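You operate a simulated robot arm through the tools that you are given. There is no shell and no other tool.

Carry out the task below with a simulated robot arm. There is one attempt and no reset: what you move stays moved.

## Task
Turn the blanket control off, then unplug the blanket and park its plug.
Fine: dial and timer back to off; switch off before the plug is pulled; plug in its holder, grey lid shut.

The check looks at the end state, three seconds after you hand in, the way a careful person would. Anything else that was tipped, shoved, dropped, spilled or broken makes it a failure. Lids that push on must go on centred and level and be pressed home; caps that screw on are set level and turned clockwise until they are tight. Flat cloth is picked up by pressing the open fingertips on it (5 to 10 N) and closing them slowly along it; thin cloth reads only 2 to 8 mm in the jaws.

## Robot
A 6-joint arm with a two-finger parallel gripper, fixed in place. Base frame: the origin is on the floor under the middle of its stand, x ahead of it, y to its left, z up; the work surface is at about z = 0.6. Lengths are in m, angles in degrees, forces in N, time in s.
With the tool pointing down near the work surface it reaches from about 0.16 to 0.64 m from the base axis. Its first joint turns from -66.0 to 66.0 degrees. Payload 2.9 kg.
Tool frame: the origin (TCP) lies between the finger pads and is the grasp point; the fingertips stand 0.03 m ahead of it; z points along the fingers, y is the line along which they close. Largest opening 0.11 m; finger width 0.02, thickness 0.01; the body of the gripper, 0.048 by 0.112 m, starts 0.055 m behind the TCP.
Orientation is told as [roll, pitch, yaw] about the base's x, y, z axes, in that order, counted from this pose: with the fingers straight down and closing along the base's y, the tool's x points along the base's -x, its y along +y and its z along -z.

## Interface
- The arm moves only by the tool apply_moves. Its argument "targets" is one flat list of numbers, 7 for each row, row after row: the shift along the tool's x, y, z in m, then the turn, a rotation vector about the tool's x, y, z in rad, then the opening in per cent of the stroke, from 0 (shut) to 100 (fully open). In form: [dx, dy, dz, wx, wy, wz, hand, dx, dy, dz, wx, wy, wz, hand, ...]. A call has 1 to 20 rows; each row is the pose to reach, as a shift and turn from the pose commanded when the call began, along the tool's axes at that moment. Each row takes 0.2 s and may step no farther than 0.05 m and 8.6 degrees from the row before; otherwise, or with a gripper value out of range, the whole call is refused. Where a pose cannot be reached the arm comes as near as it can. A force on the tool above 40 N (or 10 N above the force at the start of the call, whichever is more), or a blocked arm, ends the call early, and 0.2 s more pass. The fingers move at their own pace (about 0.108 m/s each) and stop on an object; they squeeze with about 25 N. The grip force told is the motor's: it shows also when the fingers shut on nothing. Time passes only in rows, and 0.2 s behind the last, so rows that repeat a pose let the fingers close. The reply holds the time, the measured pose of the TCP, the force on the tool along the base axes, the opening and the grip force, in the units named above and with some noise, with the torque about the TCP (base axes, N m) and any sound that the robot's microphone picked up.
- Cameras (640 x 400 px; columns grow to the right, rows downward): "scene" is fixed at [0.0973, 0.4524, 1.3664]; the picture's right is [-0.33, -0.94, 0.00], its down [-0.67, 0.23, -0.71] and it looks along [0.67, -0.23, -0.71] (base axes); focal length 371 px, centre (320, 200). "wrist" rides on the gripper at [0.072, 0.017, -0.103] in the tool frame; the picture's right is [-0.23, 0.97, 0.00], its down [-0.76, -0.18, -0.62] and it looks along [-0.61, -0.14, 0.78] (tool axes); focal length 222 px, centre (320, 200).
- snapshot(camera): a new picture of that camera. It takes no simulated time.
- measure_at(camera, pixels): there is no depth. For up to 12 entries [column, row, z] of the newest picture of that camera ("zoom" is the newest enlarged one), the place [x, y] in the base frame at which the ray of that pixel passes the height z, good to about 0.002 m, but the place of the scene camera against the robot may be out by one fixed shift of up to 0.025 m in any direction. It takes no simulated time.
- inspect(camera, box): a new picture of the part [left, top, right, bottom] of that camera's present view, enlarged. It takes no simulated time.
- finish_job(): hands the job in; it is judged then, once.

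Unless the task says otherwise, let go and move clear before handing in.

The tools are called after ">>>" by a JSON object that holds its "op" and its "data". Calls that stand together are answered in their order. apply_moves: Moves the arm, as the interface text tells. Its arguments: {"type":"object","properties":{"targets":{"type":"array","items":{"type":"number"}}},"required":["targets"]} The other tools are called the same way: snapshot (camera) takes a picture; measure_at (camera, pixels) gives the place at which the rays of pixels pass given heights; inspect (camera, box) takes an enlarged picture of a part of a camera's view; finish_job () hands the job in.

At the start:

```text
time: 0.0
tool_pos: [0.4344, 0.1809, 0.9516]
tcp_rot: [0.0, 0.0, 0.1]
force: [1.2, -0.4, 1.0]
wrist_torque: [0.04, -0.01, -0.01]
opening: 0.11
finger_force: 0.1
```

scene: 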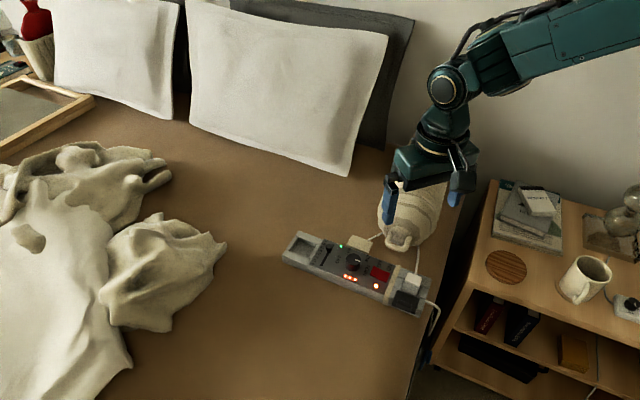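
wrist: 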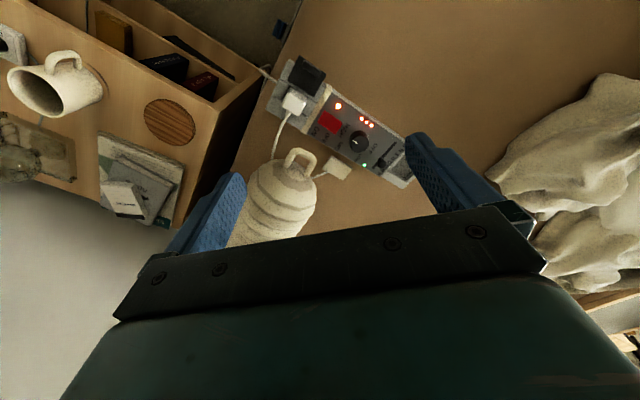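

The scene picture shows a grey control unit around (355,275) with a dial at (353,262), red switch at (380,272), white plug near (412,283), and a dark lid at (405,300). I'll take enlarged pictures to see the details.

>>> {"op": "inspect", "data": {"camera": "scene", "box": [270, 210, 450, 325]}}

>>> {"op": "inspect", "data": {"camera": "wrist", "box": [240, 40, 440, 200]}}

```text
3.48 times, centred on (360, 268) of scene
```

zoom: 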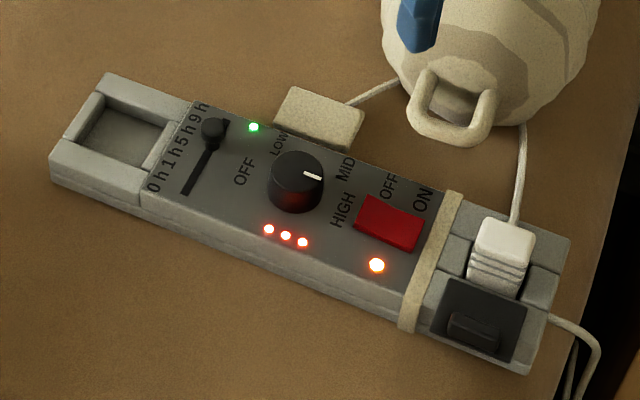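

```text
2.50 times, centred on (340, 120) of wrist
```

zoom: 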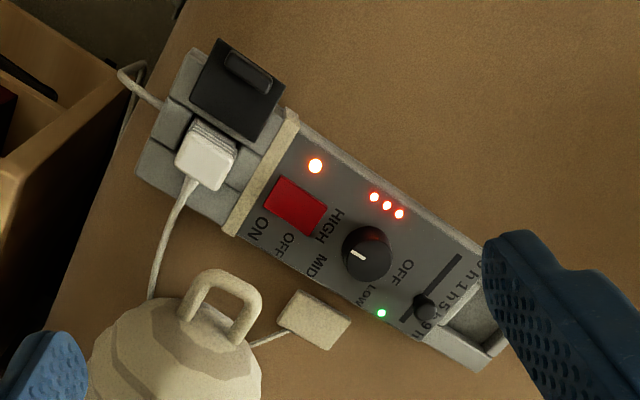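

The zoom shows the slider timer at 9h, the dial pointing near MID, a red rocker, a white plug, and a dark lid with a tab. I'll measure the main points with the wrist camera at several heights.

>>> {"op": "snapshot", "data": {"camera": "wrist"}}

>>> {"op": "measure_at", "data": {"camera": "wrist", "pixels": [[360, 141, 0.6], [360, 141, 0.65], [293, 102, 0.65], [305, 75, 0.65], [329, 122, 0.65], [390, 163, 0.65], [338, 105, 0.65], [270, 110, 0.6], [413, 187, 0.6], [339, 167, 0.6], [300, 160, 0.65]]}}

>>> {"op": "snapshot", "data": {"camera": "scene"}}

>>> {"op": "measure_at", "data": {"camera": "scene", "pixels": [[353, 262, 0.65], [412, 283, 0.65], [405, 300, 0.65], [380, 272, 0.65], [329, 246, 0.65], [283, 258, 0.6], [418, 316, 0.6], [430, 277, 0.6], [400, 235, 0.65]]}}

```text
taken
```

wrist: 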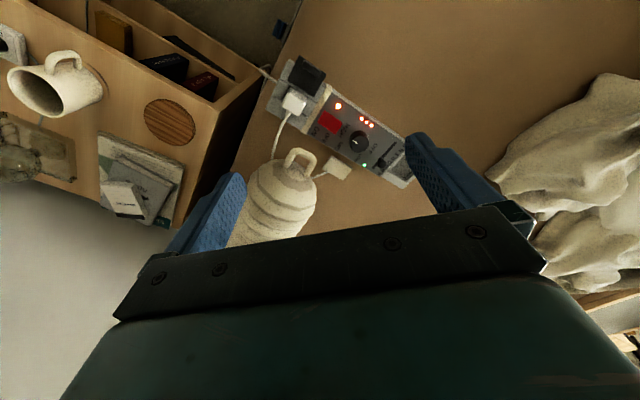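

```text
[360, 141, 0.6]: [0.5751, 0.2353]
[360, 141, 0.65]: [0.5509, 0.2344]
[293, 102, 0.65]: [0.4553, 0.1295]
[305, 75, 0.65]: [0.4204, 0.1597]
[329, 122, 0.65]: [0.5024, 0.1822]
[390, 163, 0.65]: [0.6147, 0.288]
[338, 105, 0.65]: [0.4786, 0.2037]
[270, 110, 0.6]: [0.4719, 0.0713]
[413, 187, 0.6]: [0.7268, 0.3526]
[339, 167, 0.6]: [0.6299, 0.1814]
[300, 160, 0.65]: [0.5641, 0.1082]
```

```text
taken
```

scene: 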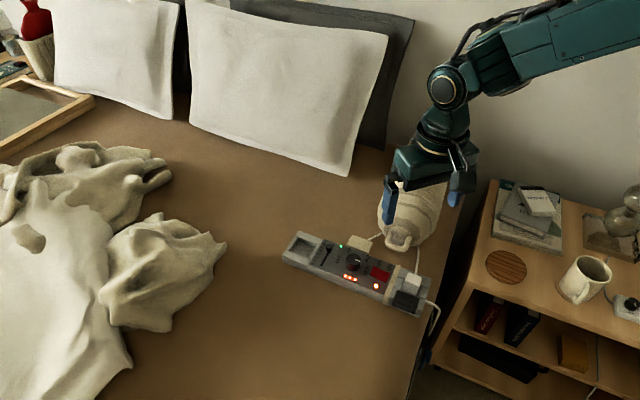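

```text
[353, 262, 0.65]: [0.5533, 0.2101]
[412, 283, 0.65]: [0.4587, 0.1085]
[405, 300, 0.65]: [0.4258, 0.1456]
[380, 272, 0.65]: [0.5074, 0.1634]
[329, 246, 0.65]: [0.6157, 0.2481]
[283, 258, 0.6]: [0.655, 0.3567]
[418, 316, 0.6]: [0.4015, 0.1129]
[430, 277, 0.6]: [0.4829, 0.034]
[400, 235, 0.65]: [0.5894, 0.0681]
```

The device runs diagonally from about (0.43,0.12) to (0.70,0.34), with the jug beside it. I'll lower the arm to get a closer look from the wrist camera, keeping away from the jug.

>>> {"op": "apply_moves", "data": {"targets": [0.011, 0.013, 0.03, 0, 0, 0, 100, 0.023, 0.026, 0.06, 0, 0, 0, 100, 0.034, 0.039, 0.09, 0, 0, 0, 100]}}

>>> {"op": "inspect", "data": {"camera": "wrist", "box": [200, 0, 460, 162]}}

>>> {"op": "inspect", "data": {"camera": "scene", "box": [340, 160, 480, 250]}}

>>> {"op": "snapshot", "data": {"camera": "wrist"}}

```text
time: 0.8
tool_pos: [0.4015, 0.2194, 0.8627]
tcp_rot: [0.0, 0.0, -0.1]
force: [0.4, -0.3, 1.1]
wrist_torque: [-0.01, 0.0, -0.01]
opening: 0.1099
finger_force: 0.0
```

```text
2.46 times, centred on (330, 81) of wrist
```

zoom: 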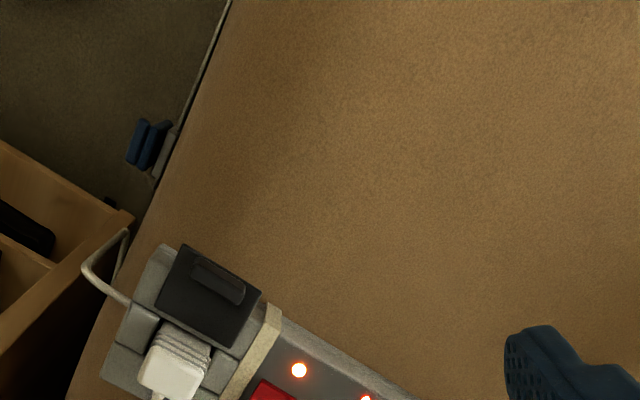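

```text
4.44 times, centred on (410, 205) of scene
```

zoom: 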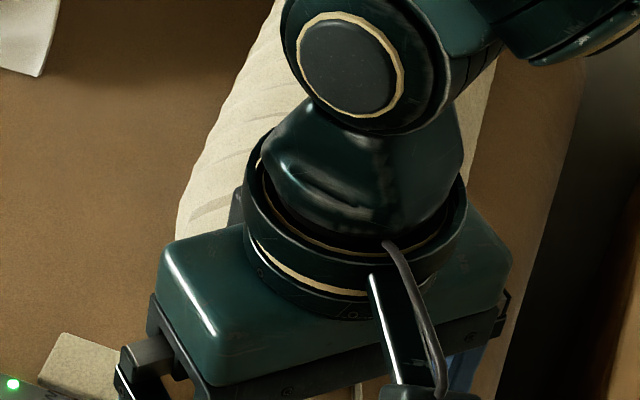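

```text
taken
```

wrist: 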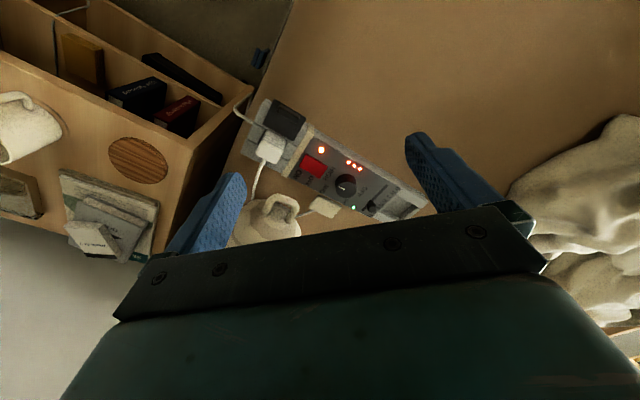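

The arm hides the jug in the scene view, and the wrist view cuts off the panel. I'll move the arm back to get a clear scene view.

>>> {"op": "apply_moves", "data": {"targets": [0.04, 0.0, -0.03, 0, 0, 0, 100, 0.08, 0.0, -0.06, 0, 0, 0, 100, 0.11, 0.03, -0.08, 0, 0, 0, 100, 0.13, 0.07, -0.09, 0, 0, 0, 100]}}

>>> {"op": "snapshot", "data": {"camera": "scene"}}

>>> {"op": "inspect", "data": {"camera": "scene", "box": [340, 160, 480, 250]}}

```text
time: 1.8
tool_pos: [0.2684, 0.2895, 0.9514]
tcp_rot: [-0.1, 0.0, 0.0]
force: [-1.0, 0.0, 0.4]
wrist_torque: [0.01, -0.02, 0.02]
opening: 0.1099
finger_force: 0.1
```

```text
taken
```

scene: 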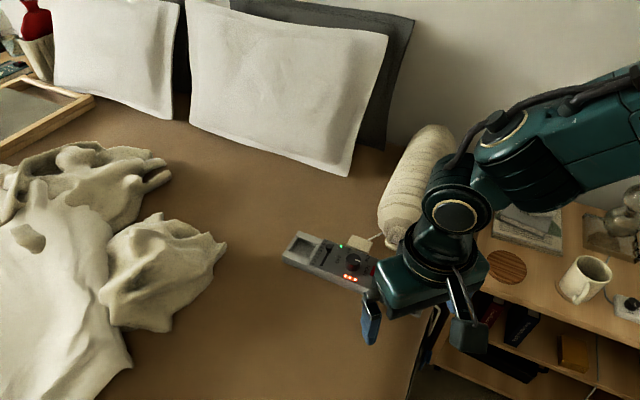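

```text
4.44 times, centred on (410, 205) of scene
```

zoom: 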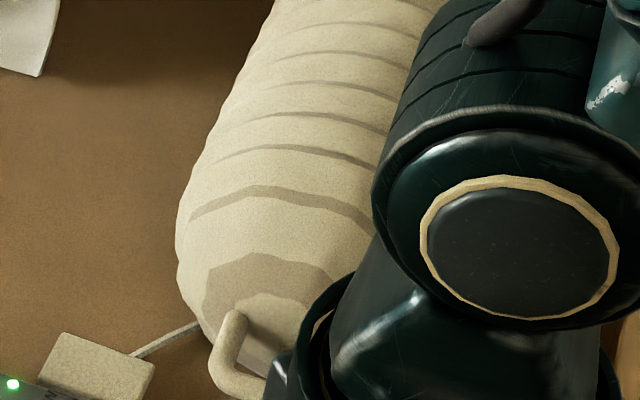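

The "jug" is really a rolled soft item lying along x from about x=0.55, y=0.1. I'll go forward over the panel at a safe height for a close look from above.

>>> {"op": "apply_moves", "data": {"targets": [-0.045, -0.015, 0.0, 0, 0, 0, 100, -0.09, -0.03, 0.01, 0, 0, 0, 100, -0.132, -0.045, 0.03, 0, 0, 0, 100, -0.174, -0.06, 0.05, 0, 0, 0, 100, -0.212, -0.07, 0.075, 0, 0, 0, 100]}}

>>> {"op": "snapshot", "data": {"camera": "wrist"}}

>>> {"op": "inspect", "data": {"camera": "wrist", "box": [210, 20, 450, 170]}}

```text
time: 3.0
tool_pos: [0.4817, 0.22, 0.8773]
tcp_rot: [0.0, 0.0, 0.1]
force: [-0.1, -0.2, -0.2]
wrist_torque: [0.0, -0.02, -0.02]
opening: 0.1099
finger_force: 0.2
```

```text
taken
```

wrist: 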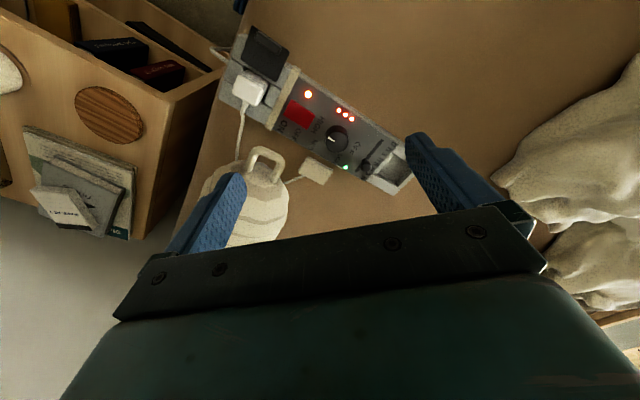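

```text
2.67 times, centred on (330, 95) of wrist
```

zoom: 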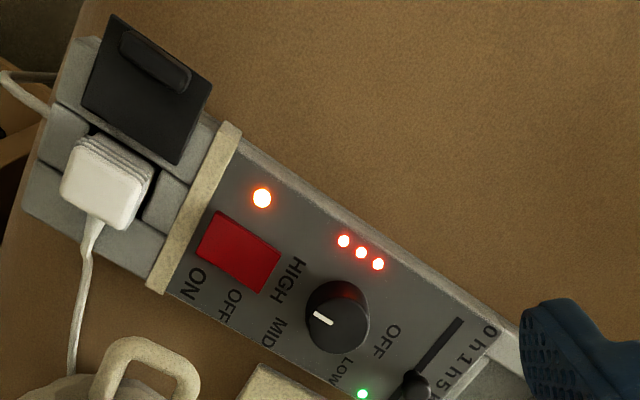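

The dark lid with its tab sits next to the white plug (zoom (105,180)), and at the far end there is an open recess. I'll enlarge both ends to understand how the plug and lid work.

>>> {"op": "inspect", "data": {"camera": "wrist", "box": [210, 20, 306, 80]}}

>>> {"op": "inspect", "data": {"camera": "wrist", "box": [210, 50, 306, 110]}}

>>> {"op": "inspect", "data": {"camera": "wrist", "box": [320, 120, 432, 190]}}

>>> {"op": "inspect", "data": {"camera": "scene", "box": [270, 220, 366, 280]}}

>>> {"op": "inspect", "data": {"camera": "scene", "box": [370, 260, 450, 310]}}

```text
6.67 times, centred on (258, 50) of wrist
```

zoom: 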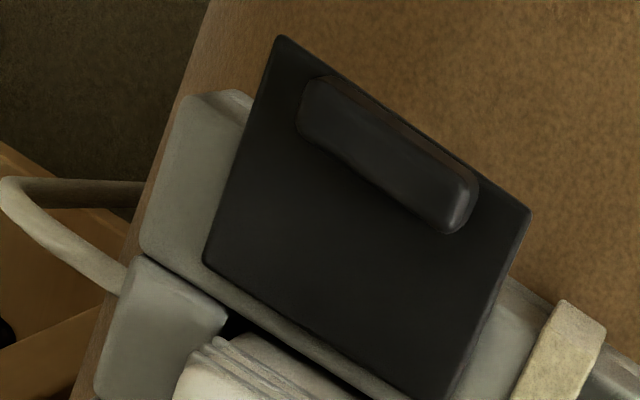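

```text
6.67 times, centred on (258, 80) of wrist
```

zoom: 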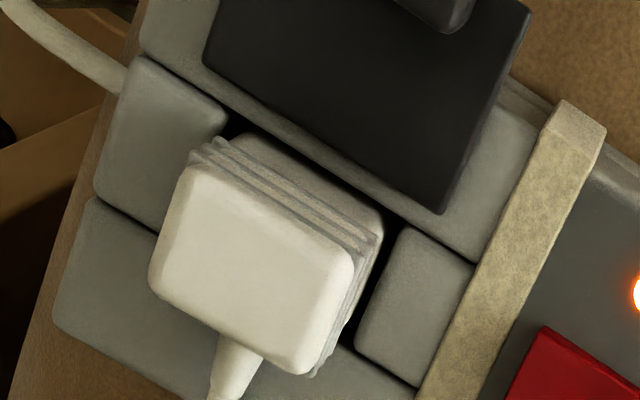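

```text
5.71 times, centred on (376, 155) of wrist
```

zoom: 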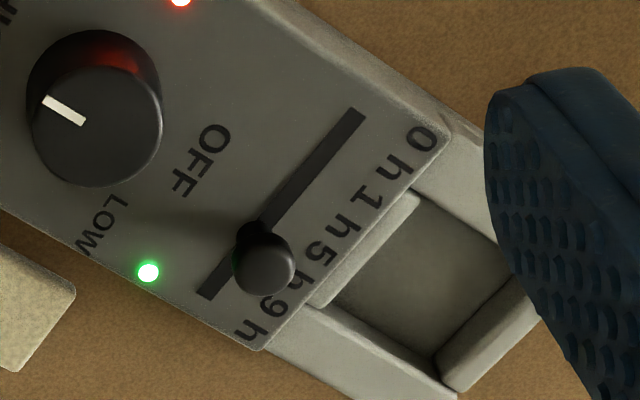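

```text
6.67 times, centred on (318, 250) of scene
```

zoom: 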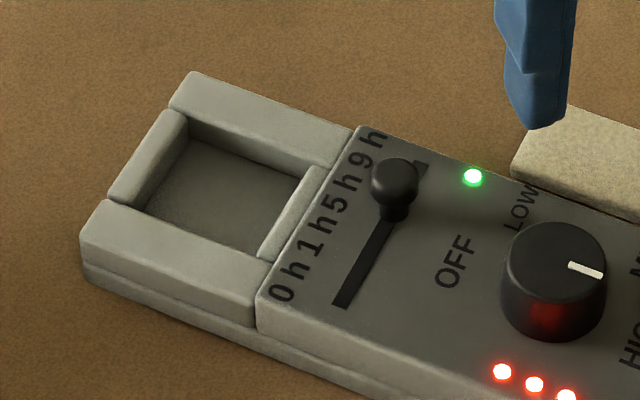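

```text
8.00 times, centred on (410, 285) of scene
```

zoom: 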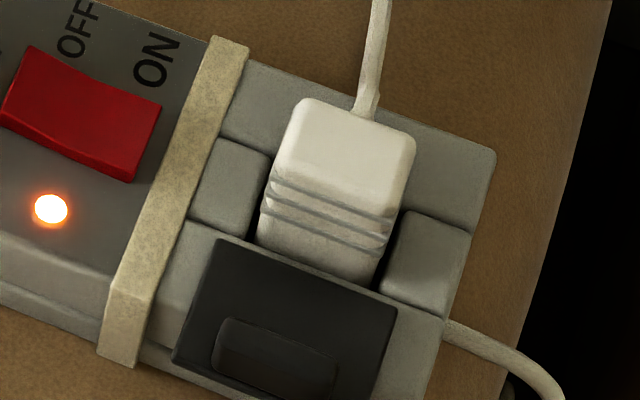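

The plug stands upright in a four-block well, the dark lid lies flat on the block beside it (it probably slides over the socket), and the far-end recess looks like the holder. I'll measure features from this pose so I can triangulate heights.

>>> {"op": "inspect", "data": {"camera": "wrist", "box": [210, 20, 450, 170]}}

>>> {"op": "measure_at", "data": {"camera": "zoom", "pixels": [[262, 197, 0.65], [262, 197, 0.62], [361, 252, 0.65], [337, 318, 0.65], [337, 318, 0.68], [215, 212, 0.65], [280, 248, 0.65], [262, 292, 0.65], [197, 252, 0.65], [363, 394, 0.65], [414, 384, 0.65], [100, 195, 0.65]]}}

```text
2.67 times, centred on (330, 95) of wrist
```

zoom: 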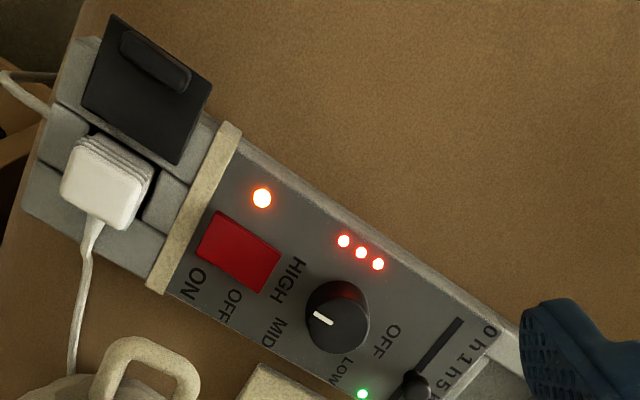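

```text
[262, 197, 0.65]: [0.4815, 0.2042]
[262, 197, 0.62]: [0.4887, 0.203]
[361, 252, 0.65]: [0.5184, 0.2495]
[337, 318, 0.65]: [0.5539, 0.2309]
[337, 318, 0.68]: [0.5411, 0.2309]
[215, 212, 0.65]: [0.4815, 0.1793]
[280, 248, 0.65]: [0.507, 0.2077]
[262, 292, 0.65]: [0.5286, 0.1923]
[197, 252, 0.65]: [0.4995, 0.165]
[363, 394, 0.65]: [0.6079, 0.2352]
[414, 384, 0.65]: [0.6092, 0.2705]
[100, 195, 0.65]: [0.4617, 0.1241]
```

The LED and dial tops triangulate to about z≈0.645 and 0.665, so the panel is close to the reach limit at its far end. I'll turn the gripper by -90° yaw and shift a little to view the far end and get a better baseline.

>>> {"op": "apply_moves", "data": {"targets": [-0.008, 0.002, 0, 0, 0, 0.143, 100, -0.016, 0.004, 0, 0, 0, 0.286, 100, -0.024, 0.006, 0, 0, 0, 0.428, 100, -0.032, 0.008, 0, 0, 0, 0.571, 100, -0.04, 0.01, 0, 0, 0, 0.714, 100, -0.048, 0.012, 0, 0, 0, 0.857, 100, -0.056, 0.014, 0, 0, 0, 1.0, 100, -0.064, 0.016, 0, 0, 0, 1.143, 100, -0.072, 0.018, 0, 0, 0, 1.285, 100, -0.08, 0.02, 0, 0, 0, 1.428, 100, -0.08, 0.02, 0, 0, 0, 1.571, 100]}}

>>> {"op": "snapshot", "data": {"camera": "wrist"}}

>>> {"op": "snapshot", "data": {"camera": "scene"}}

>>> {"op": "inspect", "data": {"camera": "scene", "box": [560, 230, 640, 330]}}

```text
time: 5.4
tool_pos: [0.5625, 0.2394, 0.8769]
tcp_rot: [0.0, 0.0, -90.1]
force: [-0.4, 0.3, -0.4]
wrist_torque: [0.0, 0.0, 0.01]
opening: 0.1101
finger_force: 0.1
```

```text
taken
```

wrist: 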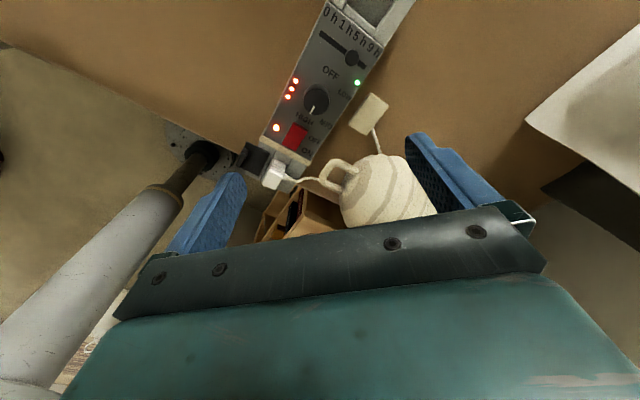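

```text
taken
```

scene: 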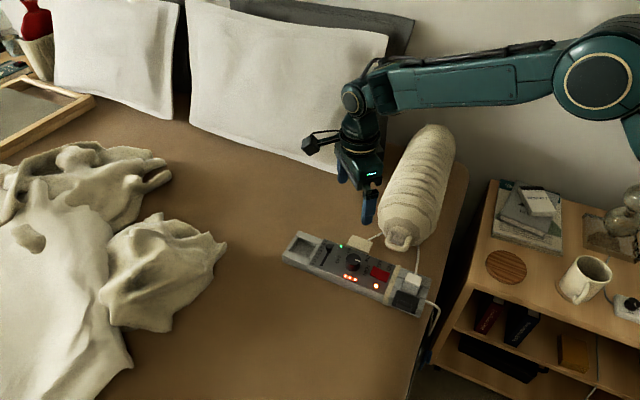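

```text
4.00 times, centred on (600, 280) of scene
```

zoom: 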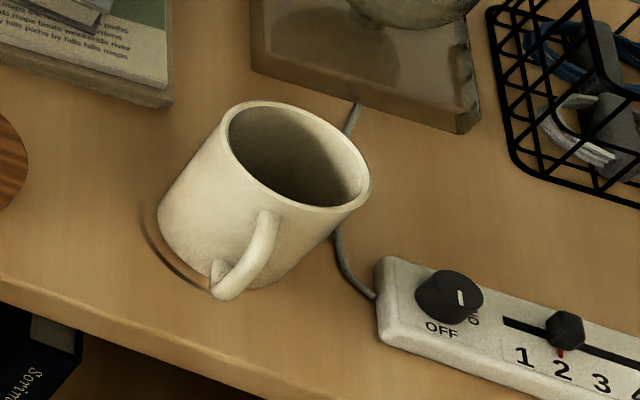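

The other controller at scene (620,305) is on the nightstand with its own cable, so it is a different item and I'll leave it alone. Now I'll enlarge the device in both cameras.

>>> {"op": "inspect", "data": {"camera": "wrist", "box": [240, 0, 440, 125]}}

>>> {"op": "measure_at", "data": {"camera": "wrist", "pixels": [[276.5, 128, 0.65], [276.5, 128, 0.62], [316, 99, 0.65], [316, 99, 0.68], [353, 58, 0.65], [357, 82, 0.65]]}}

>>> {"op": "inspect", "data": {"camera": "wrist", "box": [230, 100, 342, 170]}}

>>> {"op": "inspect", "data": {"camera": "scene", "box": [370, 260, 450, 310]}}

>>> {"op": "inspect", "data": {"camera": "scene", "box": [270, 220, 366, 280]}}

```text
3.20 times, centred on (340, 62) of wrist
```

zoom: 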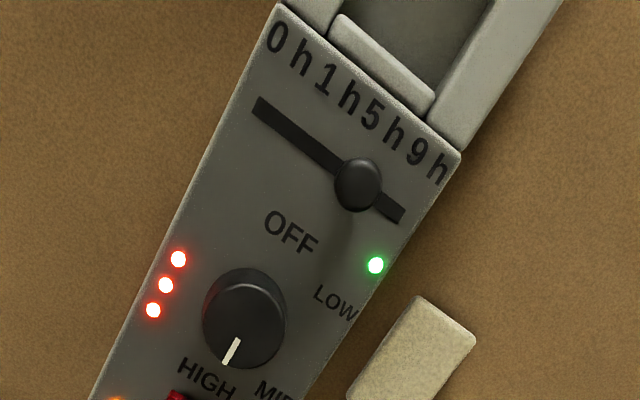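

```text
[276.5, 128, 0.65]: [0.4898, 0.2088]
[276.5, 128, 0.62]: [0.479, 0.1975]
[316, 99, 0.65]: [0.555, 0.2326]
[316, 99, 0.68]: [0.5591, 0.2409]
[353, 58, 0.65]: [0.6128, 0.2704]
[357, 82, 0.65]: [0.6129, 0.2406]
```

```text
5.71 times, centred on (286, 135) of wrist
```

zoom: 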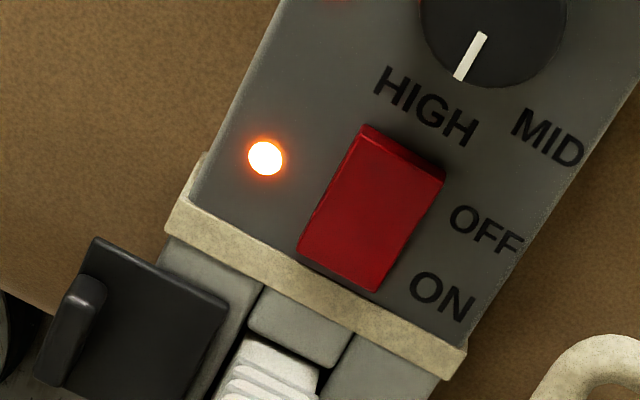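

```text
8.00 times, centred on (410, 285) of scene
```

zoom: 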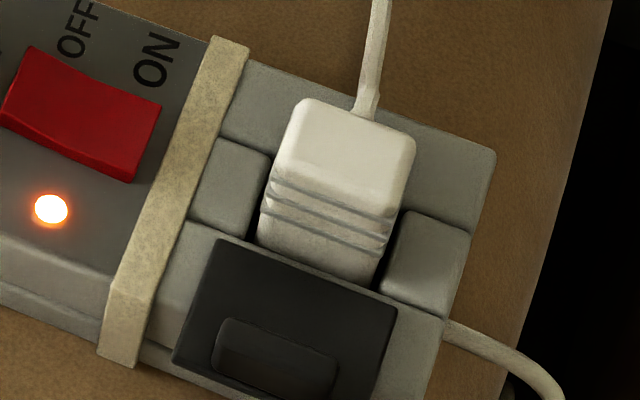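

```text
6.67 times, centred on (318, 250) of scene
```

zoom: 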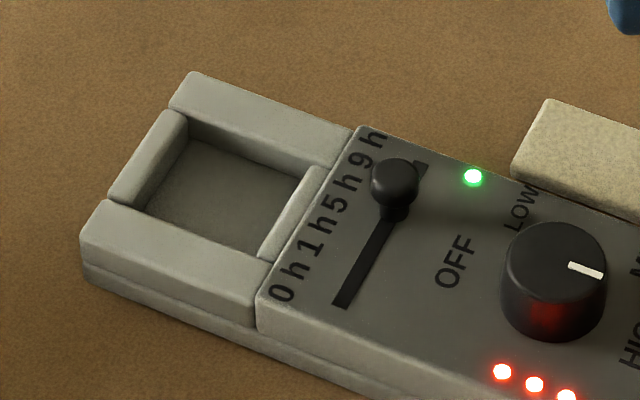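

The LED triangulates to (0.485,0.204) at z≈0.636 (panel top), the dial top is about z 0.654, and the pointer is at HIGH with OFF directly opposite. I'll measure label, slot and edge points at panel height, and the scene camera's shift.

>>> {"op": "inspect", "data": {"camera": "wrist", "box": [240, 0, 440, 125]}}

>>> {"op": "measure_at", "data": {"camera": "zoom", "pixels": [[290, 232, 0.636], [335, 300, 0.636], [275, 397, 0.636], [206, 381, 0.636], [258, 104, 0.636], [400, 216, 0.636], [275, 10, 0.636], [457, 158, 0.636], [95, 397, 0.636], [376, 265, 0.636], [179, 259, 0.636], [153, 310, 0.636]]}}

>>> {"op": "measure_at", "data": {"camera": "scene", "pixels": [[376.25, 286.1, 0.636], [338.8, 246.5, 0.636], [343.2, 275.7, 0.636], [305.6, 238.9, 0.636], [324.2, 271, 0.636], [312.2, 249, 0.636]]}}

```text
3.20 times, centred on (340, 62) of wrist
```

zoom: 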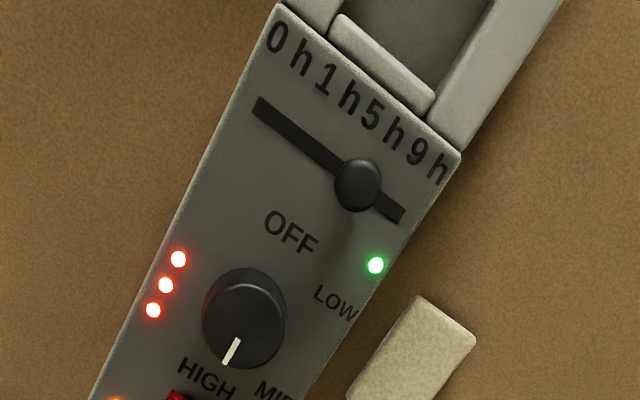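

```text
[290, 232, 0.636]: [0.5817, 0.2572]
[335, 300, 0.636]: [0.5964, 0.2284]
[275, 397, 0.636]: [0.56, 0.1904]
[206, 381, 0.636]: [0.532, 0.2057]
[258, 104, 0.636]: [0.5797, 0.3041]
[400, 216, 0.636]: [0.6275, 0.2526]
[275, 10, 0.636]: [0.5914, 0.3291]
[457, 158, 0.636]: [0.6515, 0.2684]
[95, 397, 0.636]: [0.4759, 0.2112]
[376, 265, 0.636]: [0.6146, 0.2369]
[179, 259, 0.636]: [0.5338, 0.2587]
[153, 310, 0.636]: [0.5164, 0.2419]
```

```text
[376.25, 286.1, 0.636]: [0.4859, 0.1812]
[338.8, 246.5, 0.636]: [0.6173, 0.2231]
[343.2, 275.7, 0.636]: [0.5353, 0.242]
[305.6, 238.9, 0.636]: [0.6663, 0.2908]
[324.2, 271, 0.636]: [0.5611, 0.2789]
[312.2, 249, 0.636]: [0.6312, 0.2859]
```

The panel's long axis runs at about 45° azimuth, the panel top is at z≈0.636, and the dial centre is about (0.5565,0.232) with OFF pointing along +45° and HIGH opposite. First I'll do the dial: yaw to -130° above it with the fingers partly closed, so that a +180° turn brings it to OFF.

>>> {"op": "apply_moves", "data": {"targets": [-0.002, -0.002, 0.0, 0, 0, 0.14, 60, -0.004, -0.003, 0.0, 0, 0, 0.28, 60, -0.006, -0.004, 0.0, 0, 0, 0.42, 60, -0.0074, -0.006, 0.02, 0, 0, 0.56, 60, -0.0074, -0.006, 0.05, 0, 0, 0.698, 60, -0.0074, -0.006, 0.09, 0, 0, 0.698, 60]}}

>>> {"op": "snapshot", "data": {"camera": "wrist"}}

>>> {"op": "snapshot", "data": {"camera": "scene"}}

```text
time: 6.8
tool_pos: [0.5565, 0.2321, 0.7873]
tcp_rot: [0.0, 0.0, -129.9]
force: [-0.5, -0.6, 0.0]
wrist_torque: [-0.01, -0.01, 0.0]
opening: 0.0659
finger_force: 0.1
```

```text
taken
```

wrist: 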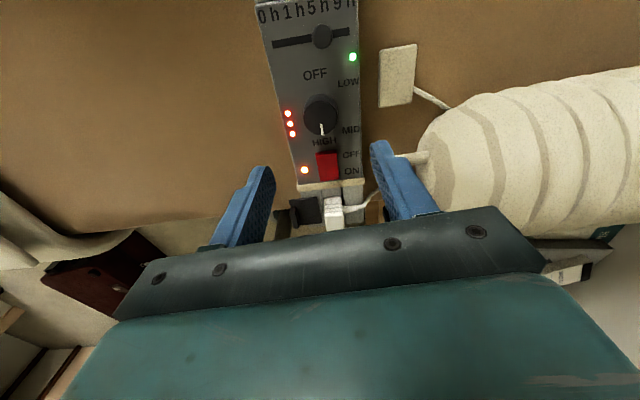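

```text
taken
```

scene: 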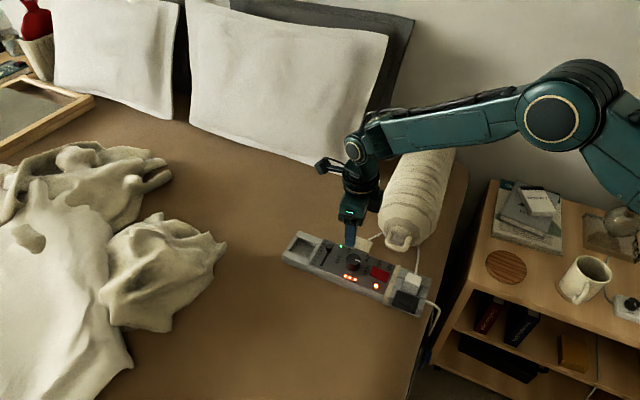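

The pointer points to HIGH at wrist pixel (321,130). I'll measure the dial's centre and edges from here before going down.

>>> {"op": "inspect", "data": {"camera": "wrist", "box": [250, 60, 394, 150]}}

>>> {"op": "measure_at", "data": {"camera": "wrist", "pixels": [[321, 118, 0.654], [321, 118, 0.636], [305, 169, 0.636], [353, 57, 0.636], [322, 36, 0.65]]}}

```text
4.44 times, centred on (322, 105) of wrist
```

zoom: 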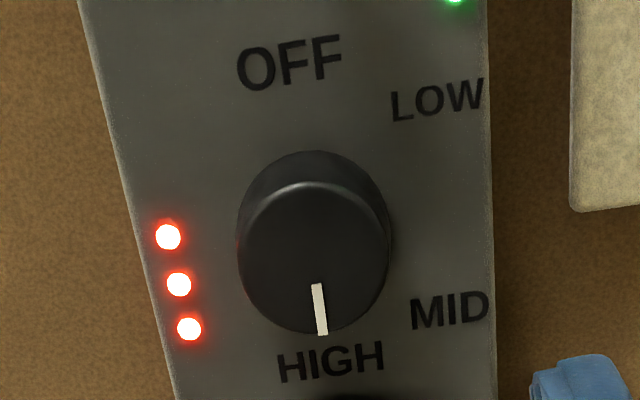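

```text
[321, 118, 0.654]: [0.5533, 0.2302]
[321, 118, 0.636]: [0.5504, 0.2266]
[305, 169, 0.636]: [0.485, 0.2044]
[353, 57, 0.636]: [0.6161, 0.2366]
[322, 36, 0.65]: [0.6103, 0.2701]
```

The LED check agrees to 1 mm. I'll measure the dial's edges to pin down its height and radius.

>>> {"op": "measure_at", "data": {"camera": "zoom", "pixels": [[314, 152, 0.636], [314, 183, 0.654], [314, 183, 0.664], [314, 333, 0.654], [314, 333, 0.664], [238, 240, 0.645], [390, 240, 0.645], [238, 258, 0.66], [390, 258, 0.66]]}}

```text
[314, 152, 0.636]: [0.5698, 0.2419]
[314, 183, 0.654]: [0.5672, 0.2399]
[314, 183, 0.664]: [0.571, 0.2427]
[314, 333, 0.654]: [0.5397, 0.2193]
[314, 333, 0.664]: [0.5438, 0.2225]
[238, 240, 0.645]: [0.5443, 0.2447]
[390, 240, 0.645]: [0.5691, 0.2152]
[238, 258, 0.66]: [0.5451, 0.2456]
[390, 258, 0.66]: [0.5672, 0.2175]
```

The dial is about 38 mm across with its top near z=0.660 and its centre at (0.556,0.231). I'll descend with the fingertips 4 mm above the panel, then close on the dial.

>>> {"op": "apply_moves", "data": {"targets": [0.0, 0.0, 0.03, 0, 0, 0, 60, 0.0, 0.0, 0.06, 0, 0, 0, 60, 0.0, 0.0, 0.09, 0, 0, 0, 60, 0.0, 0.0, 0.105, 0, 0, 0, 60, 0.0, 0.0, 0.116, 0, 0, 0, 60]}}

>>> {"op": "inspect", "data": {"camera": "scene", "box": [310, 210, 406, 280]}}

>>> {"op": "snapshot", "data": {"camera": "wrist"}}

```text
time: 8.0
tool_pos: [0.5575, 0.2335, 0.6718]
tcp_rot: [0.0, 0.0, -129.9]
force: [-0.1, -0.5, -0.1]
wrist_torque: [0.02, -0.01, -0.01]
opening: 0.0661
finger_force: 0.1
```

```text
5.71 times, centred on (358, 245) of scene
```

zoom: 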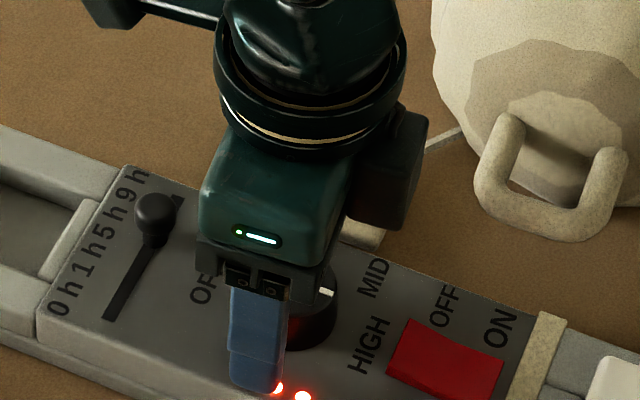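

```text
taken
```

wrist: 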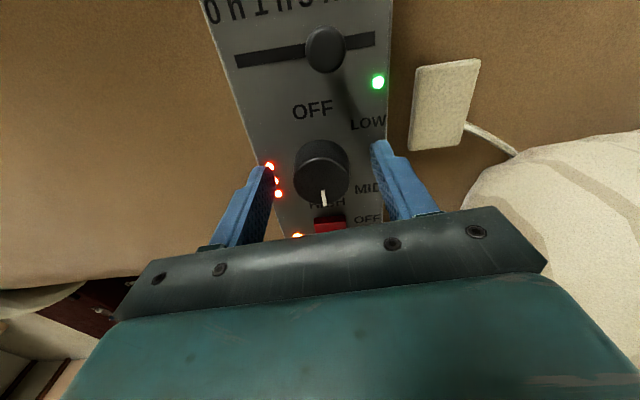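

The fingers straddle the dial evenly (tips at columns 268 and 378, dial at 321). I'll close on it.

>>> {"op": "apply_moves", "data": {"targets": [0.0, 0.001, 0.116, 0, 0, 0, 45, 0.0, 0.001, 0.116, 0, 0, 0, 36, 0.0, 0.001, 0.116, 0, 0, 0, 25, 0.0, 0.001, 0.116, 0, 0, 0, 20, 0.0, 0.001, 0.116, 0, 0, 0, 20]}}

```text
refused: row 1 steps farther than a row can; nothing moved
```

The rows count from the pose at the start of the call, so z must stay at 0 here. I'll close in place.

>>> {"op": "apply_moves", "data": {"targets": [0.0, 0.0, 0, 0, 0, 0, 45, 0.0, 0.0, 0, 0, 0, 0, 36, 0.0, 0.0, 0, 0, 0, 0, 28, 0.0, 0.0, 0, 0, 0, 0, 20, 0.0, 0.0, 0, 0, 0, 0, 20]}}

```text
time: 9.2
tool_pos: [0.5568, 0.2311, 0.6704]
tcp_rot: [0.0, 0.0, -129.9]
force: [4.0, -2.3, -3.4]
wrist_torque: [0.02, -0.2, 0.04]
opening: 0.0368
finger_force: 44.7
```

The fingers hold the dial (opening 36.8 mm). Now I'll turn it counter-clockwise (seen from above), 80° at first.

>>> {"op": "apply_moves", "data": {"targets": [0, 0, 0, 0, 0, -0.14, 20, 0, 0, 0, 0, 0, -0.28, 20, 0, 0, 0, 0, 0, -0.42, 20, 0, 0, 0, 0, 0, -0.56, 20, 0, 0, 0, 0, 0, -0.7, 20, 0, 0, 0, 0, 0, -0.84, 20, 0, 0, 0, 0, 0, -0.98, 20, 0, 0, 0, 0, 0, -1.12, 20, 0, 0, 0, 0, 0, -1.26, 20, 0, 0, 0, 0, 0, -1.4, 20]}}

>>> {"op": "inspect", "data": {"camera": "scene", "box": [310, 220, 406, 290]}}

>>> {"op": "snapshot", "data": {"camera": "wrist"}}

```text
time: 11.4
tool_pos: [0.5528, 0.2325, 0.6698]
tcp_rot: [-0.4, 0.3, -49.4]
force: [-30.1, 8.4, 5.0]
wrist_torque: [-0.45, 0.27, -0.07]
opening: 0.0369
finger_force: 45.5
```

```text
5.71 times, centred on (358, 255) of scene
```

zoom: 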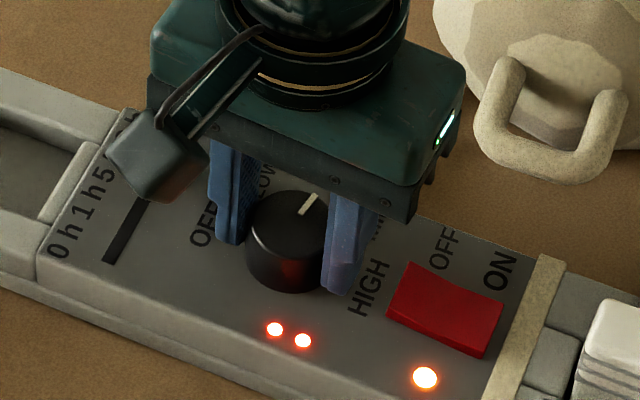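

```text
taken
```

wrist: 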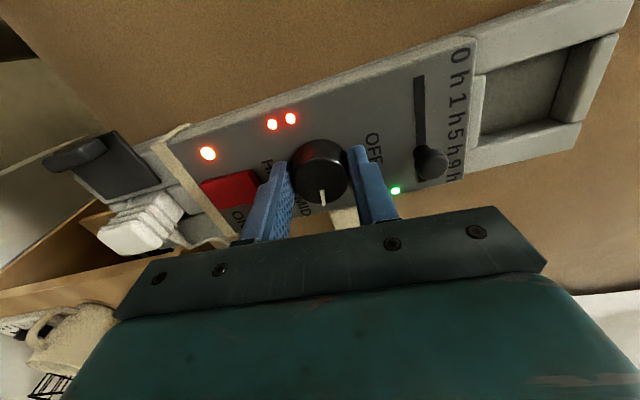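

Two LEDs are lit now, so the dial is at MID, but a 30 N side force shows that my grasp is about 3 mm off the dial's axis. I'll release, recentre to about (0.555,0.2295) and grasp again.

>>> {"op": "apply_moves", "data": {"targets": [0, 0, 0, 0, 0, 0, 50, 0, 0, 0, 0, 0, 0, 55, 0, 0, 0, 0, 0, 0, 55]}}

>>> {"op": "snapshot", "data": {"camera": "wrist"}}

```text
time: 12.2
tool_pos: [0.5567, 0.2314, 0.6717]
tcp_rot: [0.1, -0.1, -49.7]
force: [0.3, 0.2, 0.0]
wrist_torque: [0.03, -0.01, 0.02]
opening: 0.0605
finger_force: 0.0
```

```text
taken
```

wrist: 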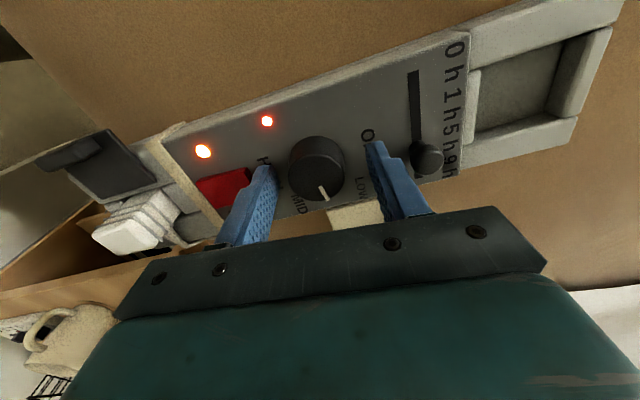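

One LED is lit after release, so the dial sits nearer LOW. I'll recentre by about 2.5 mm along the closing axis, grasp again and turn on toward OFF.

>>> {"op": "apply_moves", "data": {"targets": [-0.0004, -0.0025, 0, 0, 0, 0, 45, -0.0004, -0.0025, 0, 0, 0, 0, 36, -0.0004, -0.0025, 0, 0, 0, 0, 28, -0.0004, -0.0025, 0, 0, 0, 0, 25, -0.0004, -0.0025, 0, 0, 0, 0, 25]}}

```text
time: 13.4
tool_pos: [0.5552, 0.2291, 0.6712]
tcp_rot: [0.0, 0.0, -49.7]
force: [2.6, 0.9, -1.0]
wrist_torque: [0.04, -0.1, -0.01]
opening: 0.0367
finger_force: 44.8
```

>>> {"op": "apply_moves", "data": {"targets": [0, 0, 0, 0, 0, -0.14, 25, 0, 0, 0, 0, 0, -0.28, 25, 0, 0, 0, 0, 0, -0.42, 25, 0, 0, 0, 0, 0, -0.56, 25, 0, 0, 0, 0, 0, -0.7, 25, 0, 0, 0, 0, 0, -0.84, 25, 0, 0, 0, 0, 0, -0.98, 25]}}

>>> {"op": "snapshot", "data": {"camera": "wrist"}}

>>> {"op": "inspect", "data": {"camera": "scene", "box": [310, 220, 406, 290]}}

```text
time: 15.0
tool_pos: [0.5555, 0.2293, 0.6712]
tcp_rot: [0.0, 0.0, 6.6]
force: [3.5, 1.2, -4.6]
wrist_torque: [0.22, -0.76, -0.01]
opening: 0.0367
finger_force: 45.0
```

```text
taken
```

wrist: 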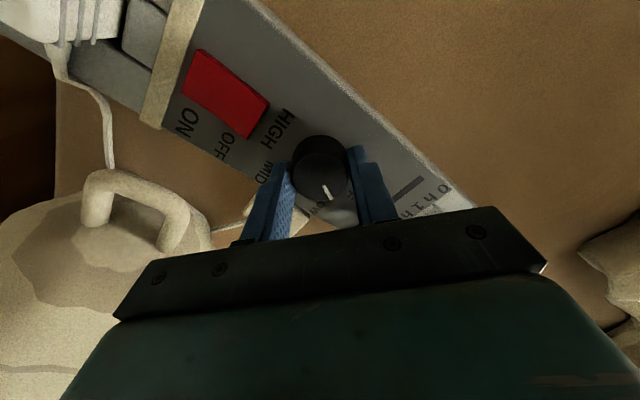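

```text
5.71 times, centred on (358, 255) of scene
```

zoom: 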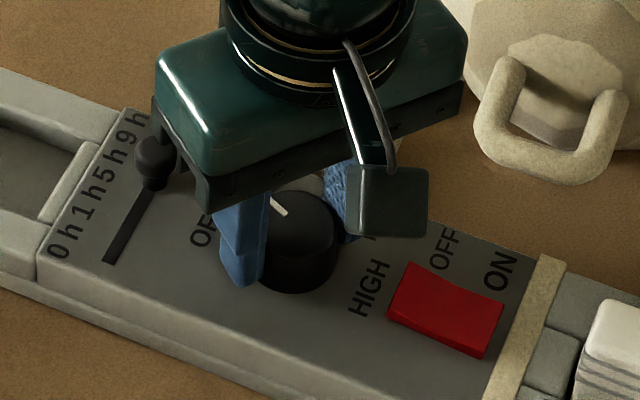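

The LEDs are now all out, but the pointer (scene zoom (278,203)) is still about 40° short of the OFF mark. I'll turn further in small steps.

>>> {"op": "apply_moves", "data": {"targets": [0, 0, 0, 0, 0, -0.14, 25, 0, 0, 0, 0, 0, -0.28, 25, 0, 0, 0, 0, 0, -0.42, 25, 0, 0, 0, 0, 0, -0.56, 25]}}

>>> {"op": "snapshot", "data": {"camera": "wrist"}}

>>> {"op": "inspect", "data": {"camera": "scene", "box": [310, 220, 406, 290]}}

```text
time: 16.0
tool_pos: [0.5544, 0.2304, 0.6703]
tcp_rot: [0.0, 0.1, 38.6]
force: [0.0, -0.2, 3.5]
wrist_torque: [-0.11, 0.05, -1.1]
opening: 0.0368
finger_force: 45.2
```

```text
taken
```

wrist: 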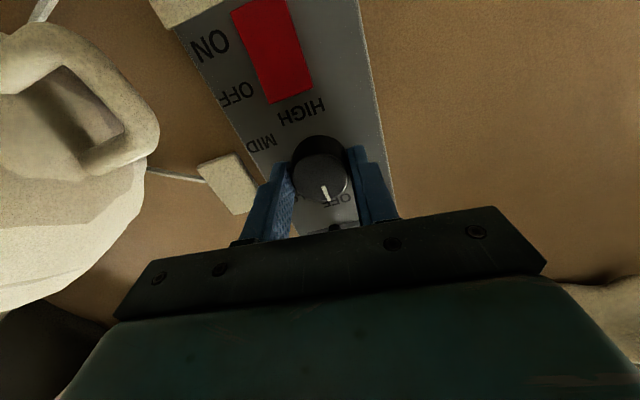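

```text
5.71 times, centred on (358, 255) of scene
```

zoom: 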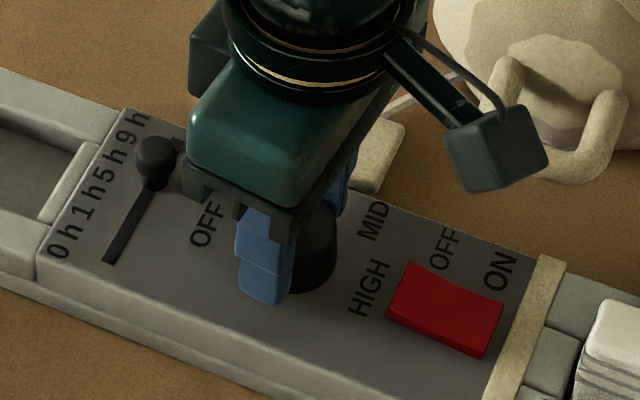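

The torque has risen to 1.1 N·m and the pointer at wrist (324,192) points at the OFF text. I'll release and look at where the dial rests.

>>> {"op": "apply_moves", "data": {"targets": [0, 0, 0, 0, 0, 0, 45, 0, 0, 0, 0, 0, 0, 55, 0, 0, -0.02, 0, 0, 0, 60, 0, 0, -0.05, 0, 0, 0, 60, 0, 0, -0.09, 0, 0, 0, 60, 0.01, 0, -0.13, 0, 0, 0, 60]}}

>>> {"op": "snapshot", "data": {"camera": "wrist"}}

>>> {"op": "inspect", "data": {"camera": "wrist", "box": [250, 60, 394, 150]}}

>>> {"op": "inspect", "data": {"camera": "scene", "box": [310, 220, 406, 290]}}

```text
time: 17.4
tool_pos: [0.5478, 0.2237, 0.7994]
tcp_rot: [0.0, 0.0, 38.4]
force: [-0.3, -0.8, -0.2]
wrist_torque: [-0.01, -0.01, 0.03]
opening: 0.0659
finger_force: 0.0
```

```text
taken
```

wrist: 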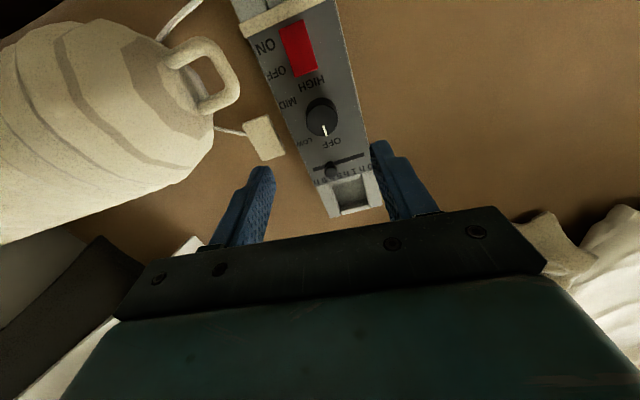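

```text
4.44 times, centred on (322, 105) of wrist
```

zoom: 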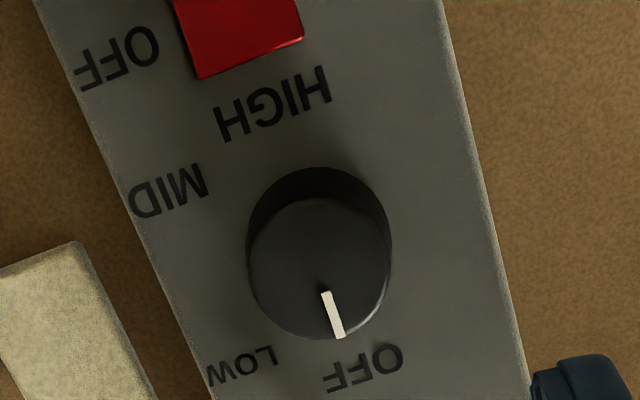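

```text
5.71 times, centred on (358, 255) of scene
```

zoom: 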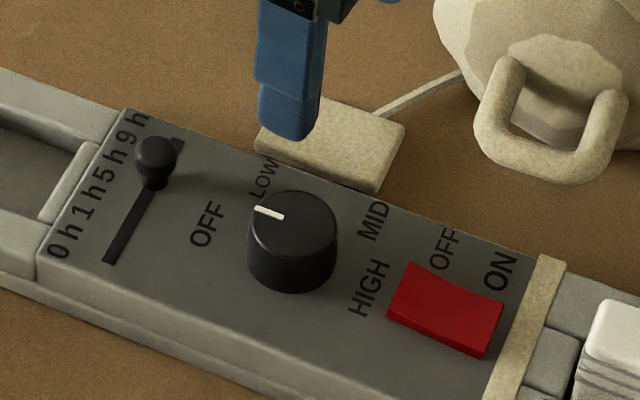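

The pointer now lies along the panel axis at OFF and all the lights are out. Next is the timer: I'll measure its knob (wrist about (331,168)) and the slot from this view.

>>> {"op": "inspect", "data": {"camera": "wrist", "box": [280, 130, 408, 210]}}

>>> {"op": "inspect", "data": {"camera": "scene", "box": [270, 220, 350, 270]}}

```text
5.00 times, centred on (344, 170) of wrist
```

zoom: 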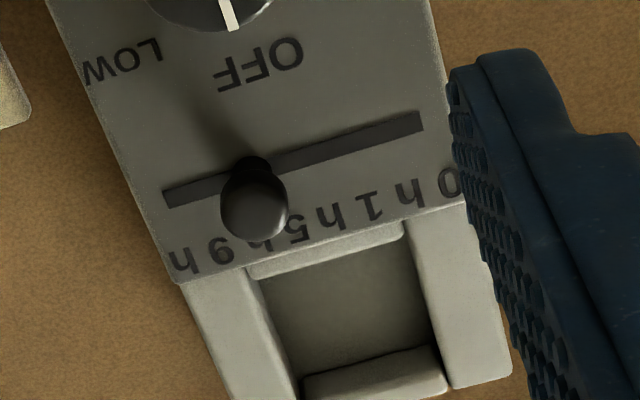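

```text
8.00 times, centred on (310, 245) of scene
```

zoom: 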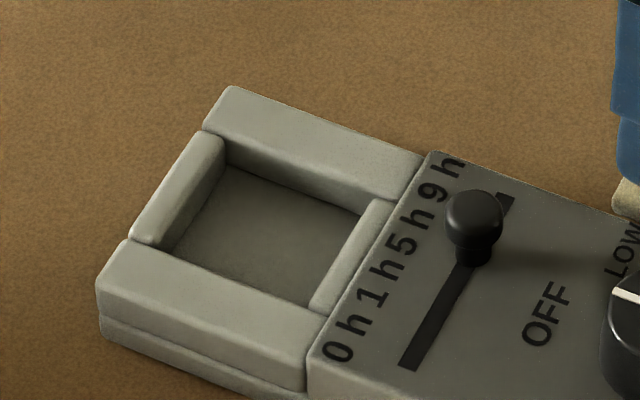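

I'll measure the knob, slot ends and holder hole corners from the enlarged wrist view.

>>> {"op": "inspect", "data": {"camera": "wrist", "box": [280, 130, 408, 210]}}

>>> {"op": "measure_at", "data": {"camera": "zoom", "pixels": [[253, 172, 0.636], [165, 195, 0.636], [420, 121, 0.636], [253, 205, 0.655], [253, 205, 0.665], [185, 280, 0.636], [465, 202, 0.636], [258, 278, 0.63], [405, 235, 0.63], [300, 382, 0.63], [437, 347, 0.63], [512, 378, 0.63]]}}

```text
5.00 times, centred on (344, 170) of wrist
```

zoom: 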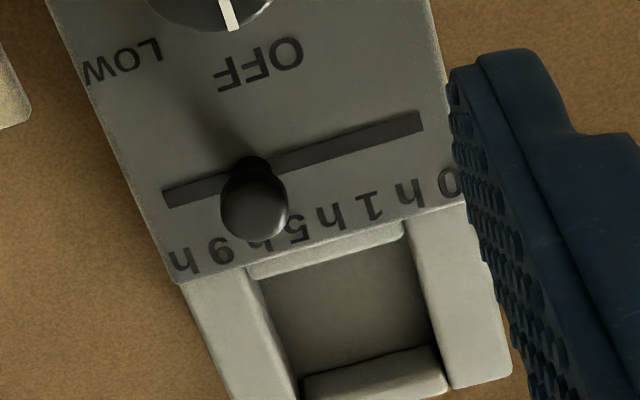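

```text
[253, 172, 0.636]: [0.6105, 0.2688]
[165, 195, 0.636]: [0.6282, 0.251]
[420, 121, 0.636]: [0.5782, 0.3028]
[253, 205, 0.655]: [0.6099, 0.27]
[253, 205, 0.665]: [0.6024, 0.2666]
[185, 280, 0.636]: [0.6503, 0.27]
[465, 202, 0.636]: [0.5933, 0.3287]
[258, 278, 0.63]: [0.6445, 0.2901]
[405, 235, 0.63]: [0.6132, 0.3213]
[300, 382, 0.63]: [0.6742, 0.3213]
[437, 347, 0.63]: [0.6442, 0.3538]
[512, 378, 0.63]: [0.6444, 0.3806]
```

The knob is at about (0.610,0.2695), head z≈0.655; the slot's 0h end is (0.578,0.303); the holder hole is 44×43 mm centred at about (0.644,0.322). I'll move above the knob with the closing line along the slot and see how far the arm reaches upright.

>>> {"op": "apply_moves", "data": {"targets": [-0.024, -0.001, 0.01, 0, 0, -0.049, 50, -0.048, -0.002, 0.02, 0, 0, -0.098, 50, -0.0719, -0.003, 0.04, 0, 0, -0.098, 50, -0.0719, -0.003, 0.06, 0, 0, -0.098, 50]}}

>>> {"op": "snapshot", "data": {"camera": "wrist"}}

```text
time: 18.4
tool_pos: [0.6052, 0.2655, 0.74]
tcp_rot: [0.0, 0.1, 44.2]
force: [-0.7, 0.7, -0.2]
wrist_torque: [-0.01, 0.01, 0.04]
opening: 0.0552
finger_force: 0.2
```

```text
taken
```

wrist: 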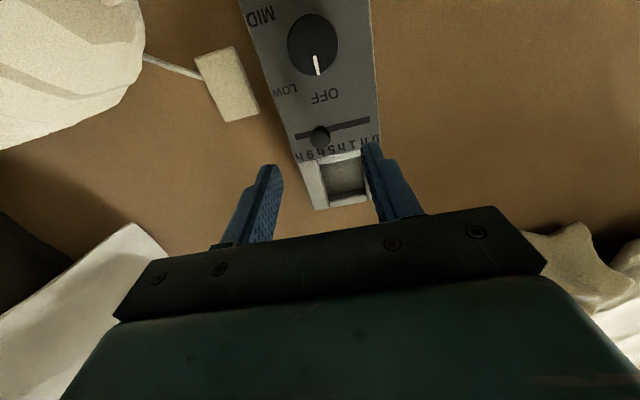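

Upright at radius 0.661 the arm reached the pose exactly. I'll descend around the knob with the tips just above the panel.

>>> {"op": "apply_moves", "data": {"targets": [-0.0062, -0.0005, 0.02, 0, 0, 0, 50, -0.0062, -0.0005, 0.04, 0, 0, 0, 50, -0.0062, -0.0005, 0.057, 0, 0, 0, 50, -0.0062, -0.0005, 0.067, 0, 0, 0, 50]}}

>>> {"op": "snapshot", "data": {"camera": "wrist"}}

>>> {"op": "inspect", "data": {"camera": "scene", "box": [280, 210, 376, 270]}}

```text
time: 19.4
tool_pos: [0.6012, 0.2678, 0.6766]
tcp_rot: [0.0, -0.1, 44.0]
force: [0.1, -0.4, 0.2]
wrist_torque: [-0.01, 0.01, -0.01]
opening: 0.0551
finger_force: 0.0
out of reach, approached as far as the arm can: row 2, 3, 4
```

```text
taken
```

wrist: 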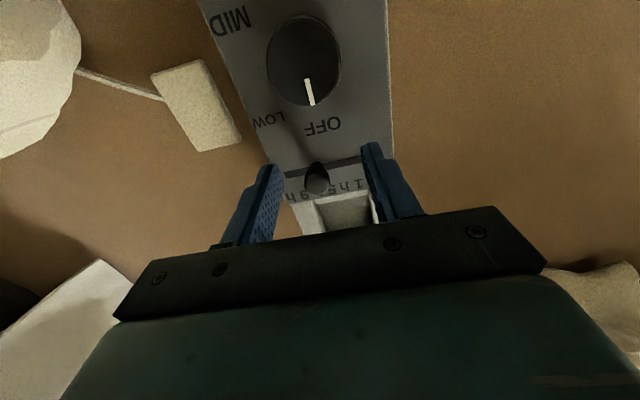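

```text
6.67 times, centred on (328, 240) of scene
```

zoom: 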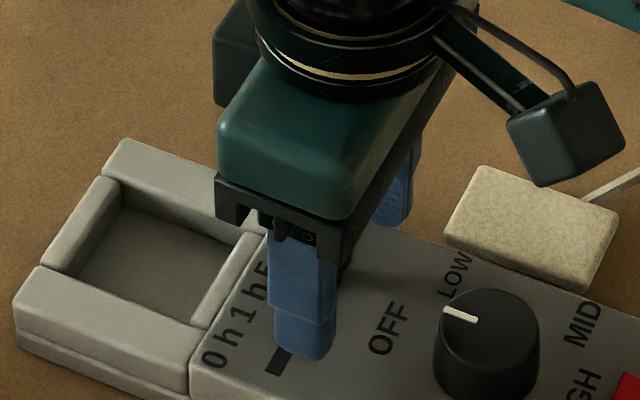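

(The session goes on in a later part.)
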